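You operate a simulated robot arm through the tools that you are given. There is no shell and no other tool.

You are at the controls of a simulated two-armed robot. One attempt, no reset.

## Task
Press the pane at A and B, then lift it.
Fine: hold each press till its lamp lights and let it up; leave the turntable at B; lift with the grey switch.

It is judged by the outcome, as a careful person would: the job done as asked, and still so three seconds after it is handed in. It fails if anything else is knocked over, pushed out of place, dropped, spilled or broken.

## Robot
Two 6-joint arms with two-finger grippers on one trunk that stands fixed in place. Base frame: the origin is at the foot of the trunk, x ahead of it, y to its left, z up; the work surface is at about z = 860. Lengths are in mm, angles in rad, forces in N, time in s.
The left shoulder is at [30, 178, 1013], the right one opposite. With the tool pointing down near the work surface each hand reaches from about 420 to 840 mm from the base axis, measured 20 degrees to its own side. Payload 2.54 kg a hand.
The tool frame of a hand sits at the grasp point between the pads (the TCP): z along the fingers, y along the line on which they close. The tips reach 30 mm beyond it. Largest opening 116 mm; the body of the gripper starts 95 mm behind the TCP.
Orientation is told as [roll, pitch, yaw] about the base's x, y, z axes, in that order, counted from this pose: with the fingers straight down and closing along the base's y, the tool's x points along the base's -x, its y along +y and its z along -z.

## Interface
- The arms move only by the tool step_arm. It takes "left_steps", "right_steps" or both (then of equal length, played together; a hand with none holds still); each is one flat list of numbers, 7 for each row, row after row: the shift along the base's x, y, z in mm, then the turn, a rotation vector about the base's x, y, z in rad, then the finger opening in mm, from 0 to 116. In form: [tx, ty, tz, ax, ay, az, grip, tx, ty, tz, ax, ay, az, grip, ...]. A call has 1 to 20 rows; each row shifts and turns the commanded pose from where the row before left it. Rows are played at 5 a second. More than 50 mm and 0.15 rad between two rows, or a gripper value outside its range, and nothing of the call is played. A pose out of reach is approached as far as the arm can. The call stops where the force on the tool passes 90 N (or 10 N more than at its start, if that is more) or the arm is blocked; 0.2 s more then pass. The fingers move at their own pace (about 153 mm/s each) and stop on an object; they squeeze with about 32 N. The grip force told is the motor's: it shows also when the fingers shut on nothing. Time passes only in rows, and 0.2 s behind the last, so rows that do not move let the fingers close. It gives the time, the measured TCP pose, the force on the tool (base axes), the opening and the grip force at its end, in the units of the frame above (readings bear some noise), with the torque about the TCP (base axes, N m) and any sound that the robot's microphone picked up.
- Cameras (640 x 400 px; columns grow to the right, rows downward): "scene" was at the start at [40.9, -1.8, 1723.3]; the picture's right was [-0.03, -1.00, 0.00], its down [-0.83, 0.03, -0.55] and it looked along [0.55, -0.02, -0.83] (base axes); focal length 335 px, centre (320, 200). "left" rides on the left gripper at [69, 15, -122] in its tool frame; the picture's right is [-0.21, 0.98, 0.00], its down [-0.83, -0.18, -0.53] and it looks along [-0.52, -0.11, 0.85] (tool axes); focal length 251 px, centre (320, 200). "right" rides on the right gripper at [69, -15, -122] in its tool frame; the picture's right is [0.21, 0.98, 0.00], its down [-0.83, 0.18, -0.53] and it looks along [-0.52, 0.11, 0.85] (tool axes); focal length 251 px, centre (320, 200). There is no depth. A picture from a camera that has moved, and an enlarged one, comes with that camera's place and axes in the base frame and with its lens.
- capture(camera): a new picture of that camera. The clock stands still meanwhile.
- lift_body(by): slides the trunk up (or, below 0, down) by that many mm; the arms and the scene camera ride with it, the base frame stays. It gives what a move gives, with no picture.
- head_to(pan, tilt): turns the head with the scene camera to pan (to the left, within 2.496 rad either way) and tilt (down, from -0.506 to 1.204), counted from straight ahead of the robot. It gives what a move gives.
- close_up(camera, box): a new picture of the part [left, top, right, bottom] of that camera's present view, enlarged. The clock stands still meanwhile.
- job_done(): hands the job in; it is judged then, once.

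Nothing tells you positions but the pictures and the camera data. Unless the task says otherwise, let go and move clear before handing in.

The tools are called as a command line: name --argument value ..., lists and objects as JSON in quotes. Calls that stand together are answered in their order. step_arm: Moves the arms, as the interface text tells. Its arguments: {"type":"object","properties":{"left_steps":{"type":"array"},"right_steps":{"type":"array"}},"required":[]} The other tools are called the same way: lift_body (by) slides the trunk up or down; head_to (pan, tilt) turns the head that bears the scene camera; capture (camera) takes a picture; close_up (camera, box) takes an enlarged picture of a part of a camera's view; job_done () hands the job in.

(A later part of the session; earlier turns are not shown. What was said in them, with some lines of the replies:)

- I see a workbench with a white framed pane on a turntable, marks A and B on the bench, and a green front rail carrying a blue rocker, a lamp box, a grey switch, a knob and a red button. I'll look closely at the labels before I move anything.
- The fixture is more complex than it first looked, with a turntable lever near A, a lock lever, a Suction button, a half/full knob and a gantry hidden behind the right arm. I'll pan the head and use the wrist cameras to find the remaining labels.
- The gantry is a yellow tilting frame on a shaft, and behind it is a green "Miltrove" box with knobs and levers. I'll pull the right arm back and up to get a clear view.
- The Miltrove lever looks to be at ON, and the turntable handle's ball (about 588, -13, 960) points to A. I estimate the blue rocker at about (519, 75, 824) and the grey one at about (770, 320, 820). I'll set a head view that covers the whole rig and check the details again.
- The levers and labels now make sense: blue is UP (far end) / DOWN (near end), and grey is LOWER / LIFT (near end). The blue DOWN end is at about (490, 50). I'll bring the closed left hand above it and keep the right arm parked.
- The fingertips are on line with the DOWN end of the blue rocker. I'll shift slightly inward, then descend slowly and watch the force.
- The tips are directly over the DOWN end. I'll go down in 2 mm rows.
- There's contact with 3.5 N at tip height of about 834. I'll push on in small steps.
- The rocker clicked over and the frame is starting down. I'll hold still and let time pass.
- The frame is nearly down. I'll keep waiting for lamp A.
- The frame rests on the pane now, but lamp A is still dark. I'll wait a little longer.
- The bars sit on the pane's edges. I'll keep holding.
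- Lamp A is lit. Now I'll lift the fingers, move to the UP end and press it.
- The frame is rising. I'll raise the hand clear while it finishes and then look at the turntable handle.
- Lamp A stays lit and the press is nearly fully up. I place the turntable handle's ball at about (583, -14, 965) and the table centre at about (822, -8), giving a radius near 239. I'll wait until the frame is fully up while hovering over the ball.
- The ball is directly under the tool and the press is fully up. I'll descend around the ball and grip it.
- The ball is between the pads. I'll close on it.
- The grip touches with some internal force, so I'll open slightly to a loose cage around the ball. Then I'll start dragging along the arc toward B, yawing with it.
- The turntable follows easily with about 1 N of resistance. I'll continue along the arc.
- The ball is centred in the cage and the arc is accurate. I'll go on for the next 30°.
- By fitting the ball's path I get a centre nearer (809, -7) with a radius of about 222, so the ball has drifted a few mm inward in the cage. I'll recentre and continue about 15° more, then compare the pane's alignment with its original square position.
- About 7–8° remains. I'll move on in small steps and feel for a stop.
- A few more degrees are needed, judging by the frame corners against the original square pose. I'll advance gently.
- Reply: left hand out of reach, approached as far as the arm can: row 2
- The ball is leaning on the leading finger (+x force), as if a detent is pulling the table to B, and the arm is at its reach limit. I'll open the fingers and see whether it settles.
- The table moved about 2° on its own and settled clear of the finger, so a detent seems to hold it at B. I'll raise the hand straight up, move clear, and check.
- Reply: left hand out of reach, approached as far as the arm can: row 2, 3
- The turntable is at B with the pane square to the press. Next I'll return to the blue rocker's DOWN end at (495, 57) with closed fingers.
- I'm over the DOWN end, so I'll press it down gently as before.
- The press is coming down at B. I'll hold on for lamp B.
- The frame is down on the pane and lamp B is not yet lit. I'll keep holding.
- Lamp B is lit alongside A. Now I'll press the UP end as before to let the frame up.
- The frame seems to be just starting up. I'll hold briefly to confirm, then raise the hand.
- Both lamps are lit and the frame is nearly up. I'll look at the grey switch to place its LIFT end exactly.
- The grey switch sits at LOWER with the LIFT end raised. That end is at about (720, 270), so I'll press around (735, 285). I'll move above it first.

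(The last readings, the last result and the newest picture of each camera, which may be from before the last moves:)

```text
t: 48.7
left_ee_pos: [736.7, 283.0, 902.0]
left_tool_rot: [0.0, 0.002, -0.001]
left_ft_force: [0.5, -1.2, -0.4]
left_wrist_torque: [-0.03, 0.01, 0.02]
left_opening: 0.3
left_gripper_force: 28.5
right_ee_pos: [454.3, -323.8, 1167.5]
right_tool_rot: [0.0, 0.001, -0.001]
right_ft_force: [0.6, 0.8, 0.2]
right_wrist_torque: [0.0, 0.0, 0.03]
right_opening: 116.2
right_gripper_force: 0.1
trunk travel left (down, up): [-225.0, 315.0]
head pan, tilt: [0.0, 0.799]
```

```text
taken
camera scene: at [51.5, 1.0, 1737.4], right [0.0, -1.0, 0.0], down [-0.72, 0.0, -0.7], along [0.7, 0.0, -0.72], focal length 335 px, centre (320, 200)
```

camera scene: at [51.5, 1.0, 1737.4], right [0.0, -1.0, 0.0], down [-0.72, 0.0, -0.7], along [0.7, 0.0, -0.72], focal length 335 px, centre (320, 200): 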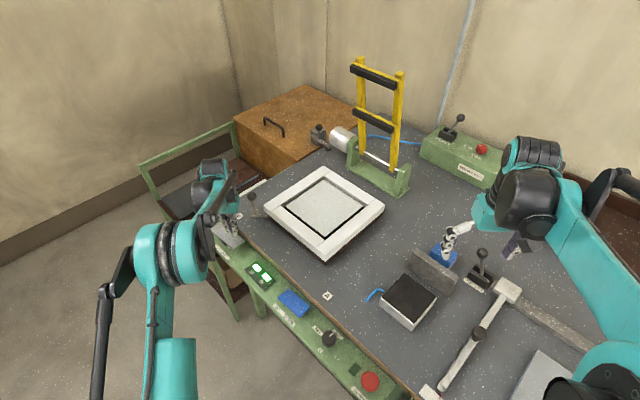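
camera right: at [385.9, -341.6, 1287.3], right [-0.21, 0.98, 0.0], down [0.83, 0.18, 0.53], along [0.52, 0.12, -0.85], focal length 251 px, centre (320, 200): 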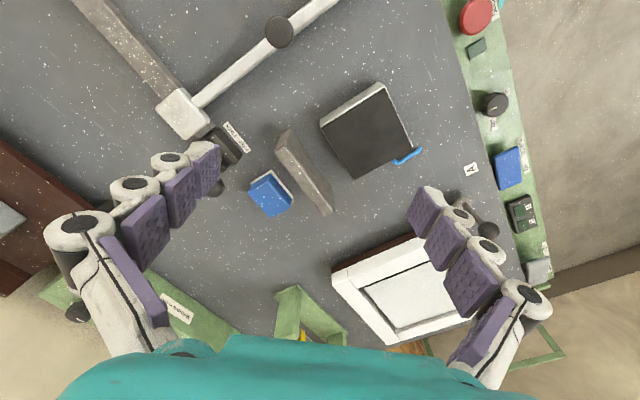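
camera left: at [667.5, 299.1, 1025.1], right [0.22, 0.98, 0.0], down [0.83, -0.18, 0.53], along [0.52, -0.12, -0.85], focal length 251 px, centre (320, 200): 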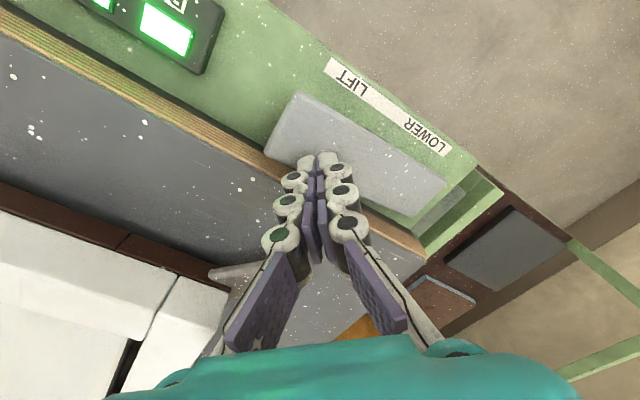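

I'm slightly too far inward, so I'll shift toward the LIFT end and descend slowly.

step_arm --left_steps '[-11, -5, -15, 0, 0, 0, 0, 0, 0, -8, 0, 0, 0, 0, 0, 0, -4, 0, 0, 0, 0, 0, 0, -2, 0, 0, 0, 0, 0, 0, -2, 0, 0, 0, 0]'

capture --camera "left"

```text
t: 49.9
left_ee_pos: [724.1, 277.8, 873.3]
left_tool_rot: [0.001, -0.002, -0.001]
left_ft_force: [-2.0, -6.3, 11.8]
left_wrist_torque: [-0.24, 0.22, 0.04]
left_opening: 0.0
left_gripper_force: 28.4
right_ee_pos: [454.3, -325.2, 1166.6]
right_tool_rot: [-0.001, -0.002, 0.001]
right_ft_force: [-0.7, -0.1, -0.2]
right_wrist_torque: [0.01, -0.02, 0.01]
right_opening: 116.2
right_gripper_force: 0.1
trunk travel left (down, up): [-225.0, 315.0]
head pan, tilt: [0.0, 0.799]
```

```text
taken
camera left: at [655.1, 293.3, 996.1], right [0.22, 0.98, 0.0], down [0.82, -0.18, 0.53], along [0.52, -0.12, -0.84], focal length 251 px, centre (320, 200)
```

left: 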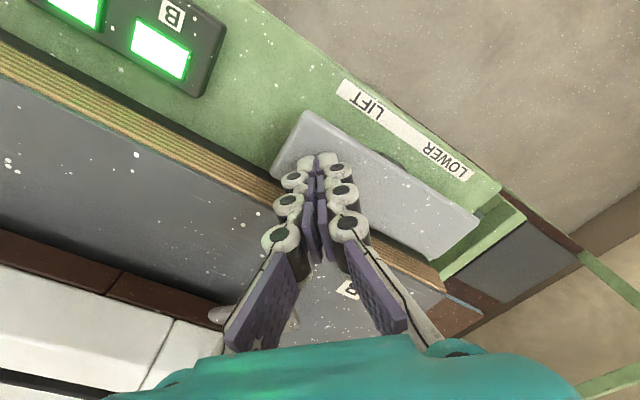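

There's contact at 12 N. I'll press on in small steps.

step_arm --left_steps '[0, 0, -2, 0, 0, 0, 0, 0, 0, -2, 0, 0, 0, 0]'

capture --camera "scene"

```text
t: 50.5
left_ee_pos: [723.5, 277.2, 868.0]
left_tool_rot: [0.002, -0.003, -0.003]
left_ft_force: [-3.3, -6.9, 13.4]
left_wrist_torque: [-0.16, -0.01, -0.07]
left_opening: 5.8
left_gripper_force: 28.9
right_ee_pos: [452.9, -324.7, 1166.4]
right_tool_rot: [0.0, -0.001, -0.001]
right_ft_force: [0.2, 0.5, -0.2]
right_wrist_torque: [-0.01, 0.0, -0.02]
right_opening: 115.9
right_gripper_force: 0.0
trunk travel left (down, up): [-225.0, 315.0]
head pan, tilt: [0.0, 0.799]
```

```text
taken
camera scene: at [49.0, -1.0, 1737.5], right [0.0, -1.0, 0.0], down [-0.72, 0.0, -0.7], along [0.7, 0.0, -0.72], focal length 335 px, centre (320, 200)
```

scene: 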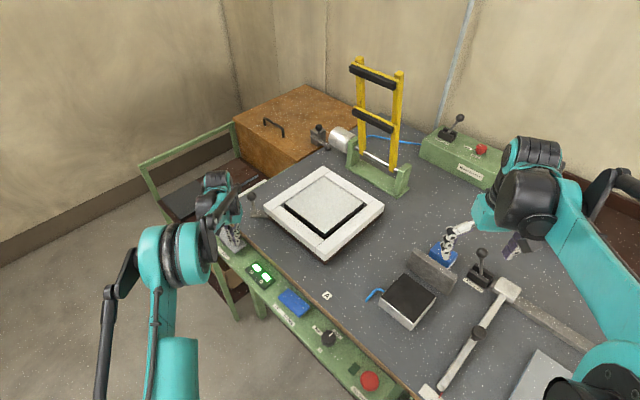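

The pane has started to rise. The fingers read 5.8 mm open with 13 N on them, so I'll check the contact.

close_up --camera "left" --box '[220, 80, 460, 260]'

close_up --camera "scene" --box '[190, 180, 310, 270]'

close_up --camera "scene" --box '[220, 120, 460, 270]'

```text
2.22 times, centred on (340, 170) of left
camera zoom: at [655.0, 293.5, 992.4], right [0.22, 0.98, 0.0], down [0.82, -0.18, 0.53], along [0.52, -0.12, -0.85], focal length 559 px, centre (276, 267)
```

zoom: 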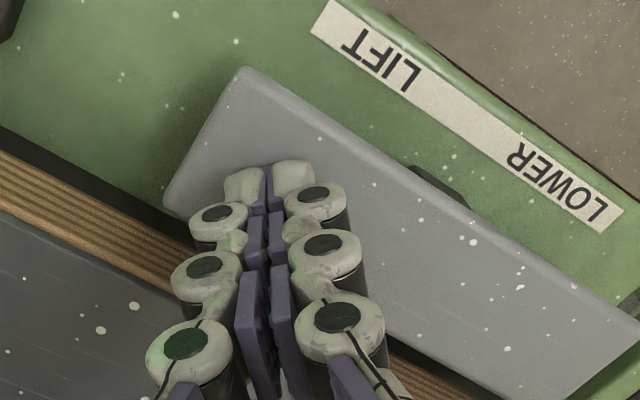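

```text
4.44 times, centred on (250, 225) of scene
camera zoom: at [49.0, -1.0, 1737.5], right [0.0, -1.0, 0.0], down [-0.72, 0.0, -0.7], along [0.7, 0.0, -0.72], focal length 1489 px, centre (631, 89)
```

zoom: 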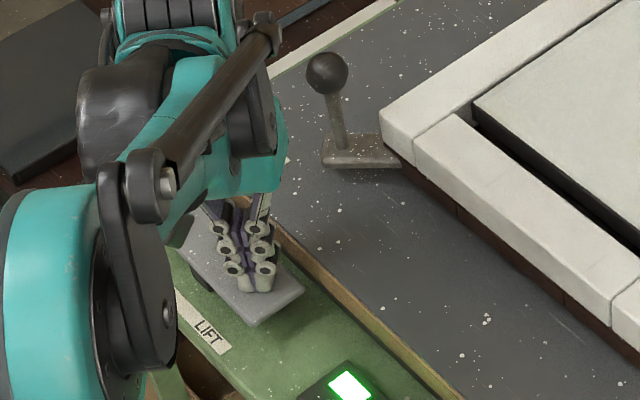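

```text
2.67 times, centred on (340, 195) of scene
camera zoom: at [49.0, -1.0, 1737.5], right [0.0, -1.0, 0.0], down [-0.72, 0.0, -0.7], along [0.7, 0.0, -0.72], focal length 894 px, centre (267, 213)
```

zoom: 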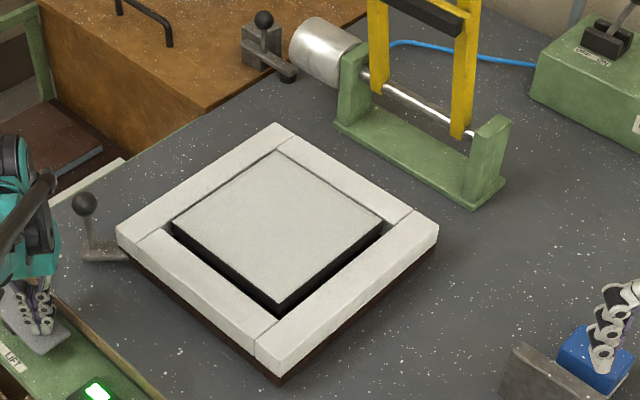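

The inner pane is rising out of the frame, and the switch still seems mid-travel. I'll press a bit further so it seats at LIFT.

step_arm --left_steps '[0, 0, -2, 0, 0, 0, 0, 0, 0, -2, 0, 0, 0, 0, 0, 0, -1, 0, 0, 0, 0]'

close_up --camera "scene" --box '[220, 120, 460, 270]'

close_up --camera "left" --box '[220, 80, 460, 260]'

```text
t: 51.3
left_ee_pos: [725.6, 280.0, 862.6]
left_tool_rot: [0.0, 0.001, -0.002]
left_ft_force: [0.5, 0.1, 0.0]
left_wrist_torque: [-0.03, 0.02, 0.05]
left_opening: 0.2
left_gripper_force: 28.4
right_ee_pos: [455.3, -323.6, 1165.4]
right_tool_rot: [0.0, 0.0, 0.001]
right_ft_force: [0.6, 0.5, -0.5]
right_wrist_torque: [0.0, -0.01, 0.0]
right_opening: 116.0
right_gripper_force: 0.0
trunk travel left (down, up): [-225.0, 315.0]
head pan, tilt: [0.0, 0.799]
```

```text
2.67 times, centred on (340, 195) of scene
camera zoom: at [51.3, 0.6, 1737.4], right [0.0, -1.0, 0.0], down [-0.72, 0.0, -0.7], along [0.7, 0.0, -0.72], focal length 894 px, centre (267, 213)
```

zoom: 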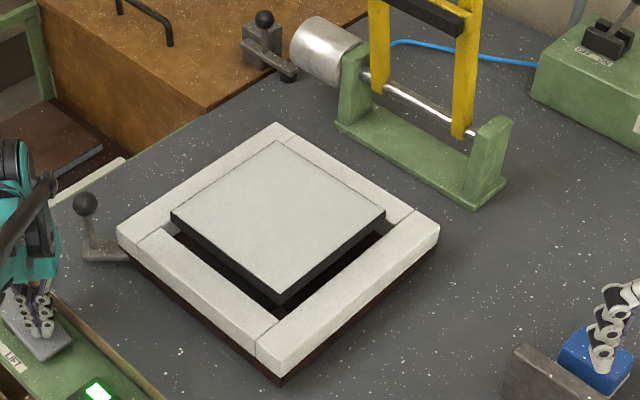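

```text
2.22 times, centred on (340, 170) of left
camera zoom: at [655.8, 294.7, 986.0], right [0.22, 0.98, 0.0], down [0.83, -0.18, 0.53], along [0.52, -0.12, -0.85], focal length 559 px, centre (276, 267)
```

zoom: 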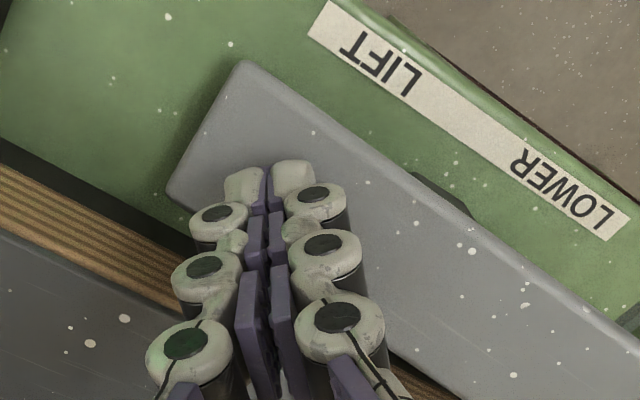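

The switch has flipped over (force back to zero) and the pane is rising. I'll hold here and watch until it stops.

step_arm --left_steps '[0, 0, 0, 0, 0, 0, 0, 0, 0, 0, 0, 0, 0, 0, 0, 0, 0, 0, 0, 0, 0, 0, 0, 0, 0, 0, 0, 0, 0, 0, 0, 0, 0, 0, 0]'

close_up --camera "scene" --box '[220, 120, 460, 270]'

step_arm --left_steps '[0, 0, 0, 0, 0, 0, 0, 0, 0, 0, 0, 0, 0, 0, 0, 0, 0, 0, 0, 0, 0, 0, 0, 0, 0, 0, 0, 0, 0, 0, 0, 0, 0, 0, 0]'

close_up --camera "scene" --box '[220, 120, 460, 270]'

```text
t: 52.5
left_ee_pos: [723.9, 279.5, 862.9]
left_tool_rot: [-0.001, -0.001, -0.002]
left_ft_force: [0.3, 0.6, 0.2]
left_wrist_torque: [-0.03, 0.01, 0.01]
left_opening: 0.0
left_gripper_force: 29.1
right_ee_pos: [454.9, -324.2, 1166.5]
right_tool_rot: [0.0, 0.001, -0.001]
right_ft_force: [0.6, -0.4, 0.0]
right_wrist_torque: [-0.01, 0.0, 0.01]
right_opening: 115.9
right_gripper_force: 0.1
trunk travel left (down, up): [-225.0, 315.0]
head pan, tilt: [0.0, 0.799]
```

```text
2.67 times, centred on (340, 195) of scene
camera zoom: at [51.1, 0.5, 1737.4], right [0.0, -1.0, 0.0], down [-0.72, 0.0, -0.7], along [0.7, 0.0, -0.72], focal length 894 px, centre (267, 213)
```

zoom: 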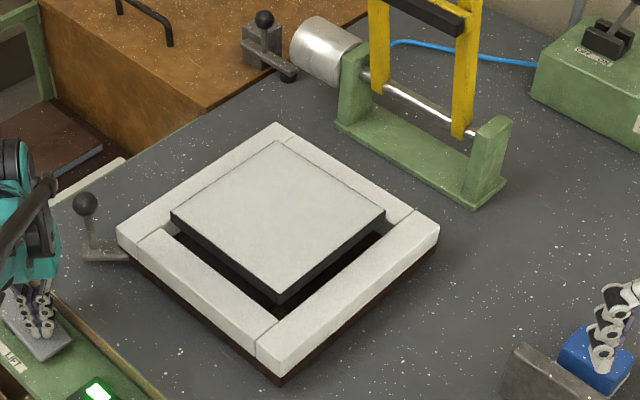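

```text
t: 53.7
left_ee_pos: [723.4, 277.9, 863.9]
left_tool_rot: [0.0, -0.001, 0.0]
left_ft_force: [0.5, -0.4, -0.1]
left_wrist_torque: [-0.02, 0.02, 0.01]
left_opening: 0.2
left_gripper_force: 28.3
right_ee_pos: [453.8, -323.8, 1167.3]
right_tool_rot: [0.001, 0.001, 0.0]
right_ft_force: [-0.7, 0.1, -0.1]
right_wrist_torque: [0.01, 0.03, -0.01]
right_opening: 116.2
right_gripper_force: 0.1
trunk travel left (down, up): [-225.0, 315.0]
head pan, tilt: [0.0, 0.799]
```

```text
2.67 times, centred on (340, 195) of scene
camera zoom: at [51.1, 0.6, 1737.4], right [0.0, -1.0, 0.0], down [-0.72, 0.0, -0.7], along [0.7, 0.0, -0.72], focal length 894 px, centre (267, 213)
```

zoom: 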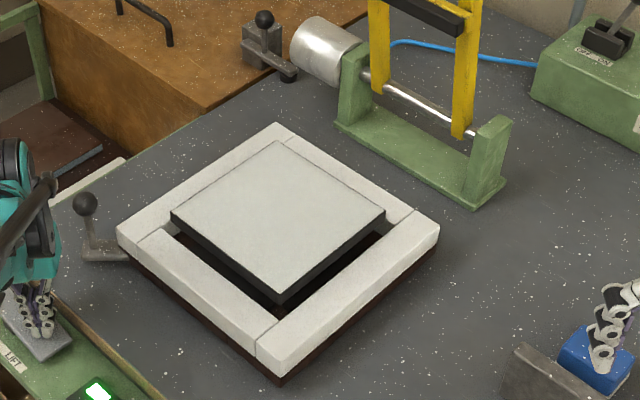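

The pane is fully raised and still. I'll withdraw the left hand straight up and back, then check that everything stays.

step_arm --left_steps '[0, 0, 15, 0, 0, 0, 0, 0, 0, 40, 0, 0, 0, 0, 0, 0, 45, 0, 0, 0, 0, 0, 0, 45, 0, 0, 0, 0, -40, 10, 25, 0, 0, 0, 0, -45, 5, 20, 0, 0, 0, 0, -45, 5, 20, 0, 0, 0, 0, -45, 0, 20, 0, 0, 0, 30, -45, 0, 20, 0, 0, 0, 60, -40, 0, 20, 0, 0, 0, 100, 0, 0, 0, 0, 0, 0, 116, 0, 0, 0, 0, 0, 0, 116, 0, 0, 0, 0, 0, 0, 116, 0, 0, 0, 0, 0, 0, 116, 0, 0, 0, 0, 0, 0, 116, 0, 0, 0, 0, 0, 0, 116]'

capture --camera "scene"

close_up --camera "scene" --box '[220, 120, 460, 270]'

close_up --camera "scene" --box '[190, 190, 350, 320]'

```text
t: 57.1
left_ee_pos: [465.6, 298.5, 1132.9]
left_tool_rot: [-0.001, 0.0, -0.003]
left_ft_force: [-0.1, -1.2, 0.0]
left_wrist_torque: [-0.01, 0.01, -0.01]
left_opening: 116.2
left_gripper_force: 0.1
right_ee_pos: [455.4, -324.1, 1167.4]
right_tool_rot: [-0.001, 0.002, 0.0]
right_ft_force: [-0.1, 0.1, -0.1]
right_wrist_torque: [-0.01, -0.05, -0.04]
right_opening: 115.9
right_gripper_force: 0.1
trunk travel left (down, up): [-225.0, 315.0]
head pan, tilt: [0.0, 0.799]
```

```text
taken
camera scene: at [51.1, 0.6, 1737.4], right [0.0, -1.0, 0.0], down [-0.72, 0.0, -0.7], along [0.7, 0.0, -0.72], focal length 335 px, centre (320, 200)
```

scene: 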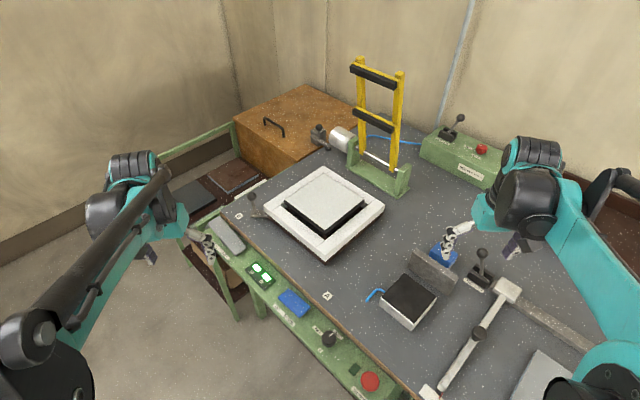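

```text
2.67 times, centred on (340, 195) of scene
camera zoom: at [51.1, 0.6, 1737.4], right [0.0, -1.0, 0.0], down [-0.72, 0.0, -0.7], along [0.7, 0.0, -0.72], focal length 894 px, centre (267, 213)
```

zoom: 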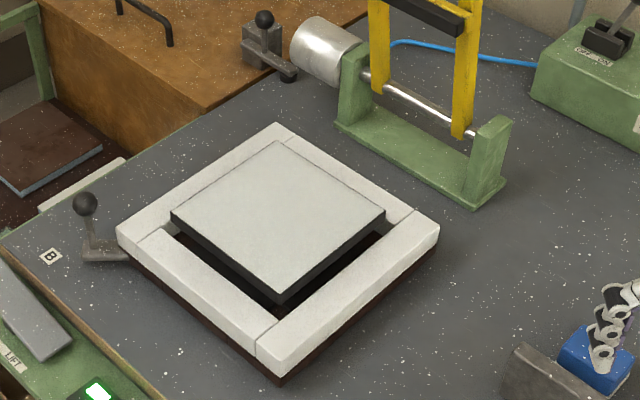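

```text
3.08 times, centred on (270, 255) of scene
camera zoom: at [51.1, 0.6, 1737.4], right [0.0, -1.0, 0.0], down [-0.72, 0.0, -0.7], along [0.7, 0.0, -0.72], focal length 1031 px, centre (474, 31)
```

zoom: 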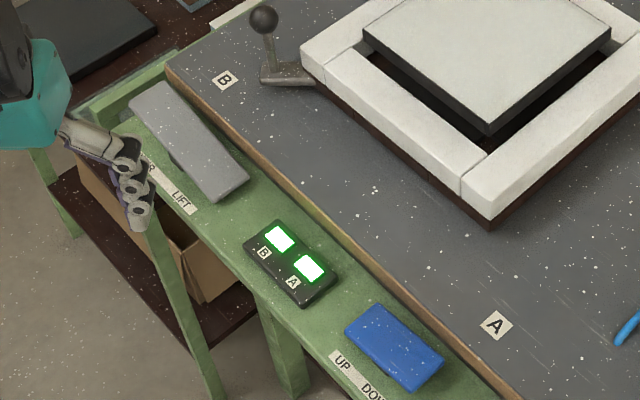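

Both lamps are lit, the press is up, the turntable handle points at B, the grey switch sits at LIFT and the pane stays raised. Both hands are clear and nothing else moved, so I'm handing in.

job_done

```text
The job is handed in.
```

The pane was pressed at A and then at B. Each press was held until its lamp lit, then let back up. The turntable is at B, where it settled on its own over the last couple of degrees.

I lifted the pane with the grey switch. It stayed up after I took the hand away and was still up about three seconds later, just before I handed in.

At hand-in both lamps were lit, the press was up and both hands were clear. Nothing else was knocked or moved.
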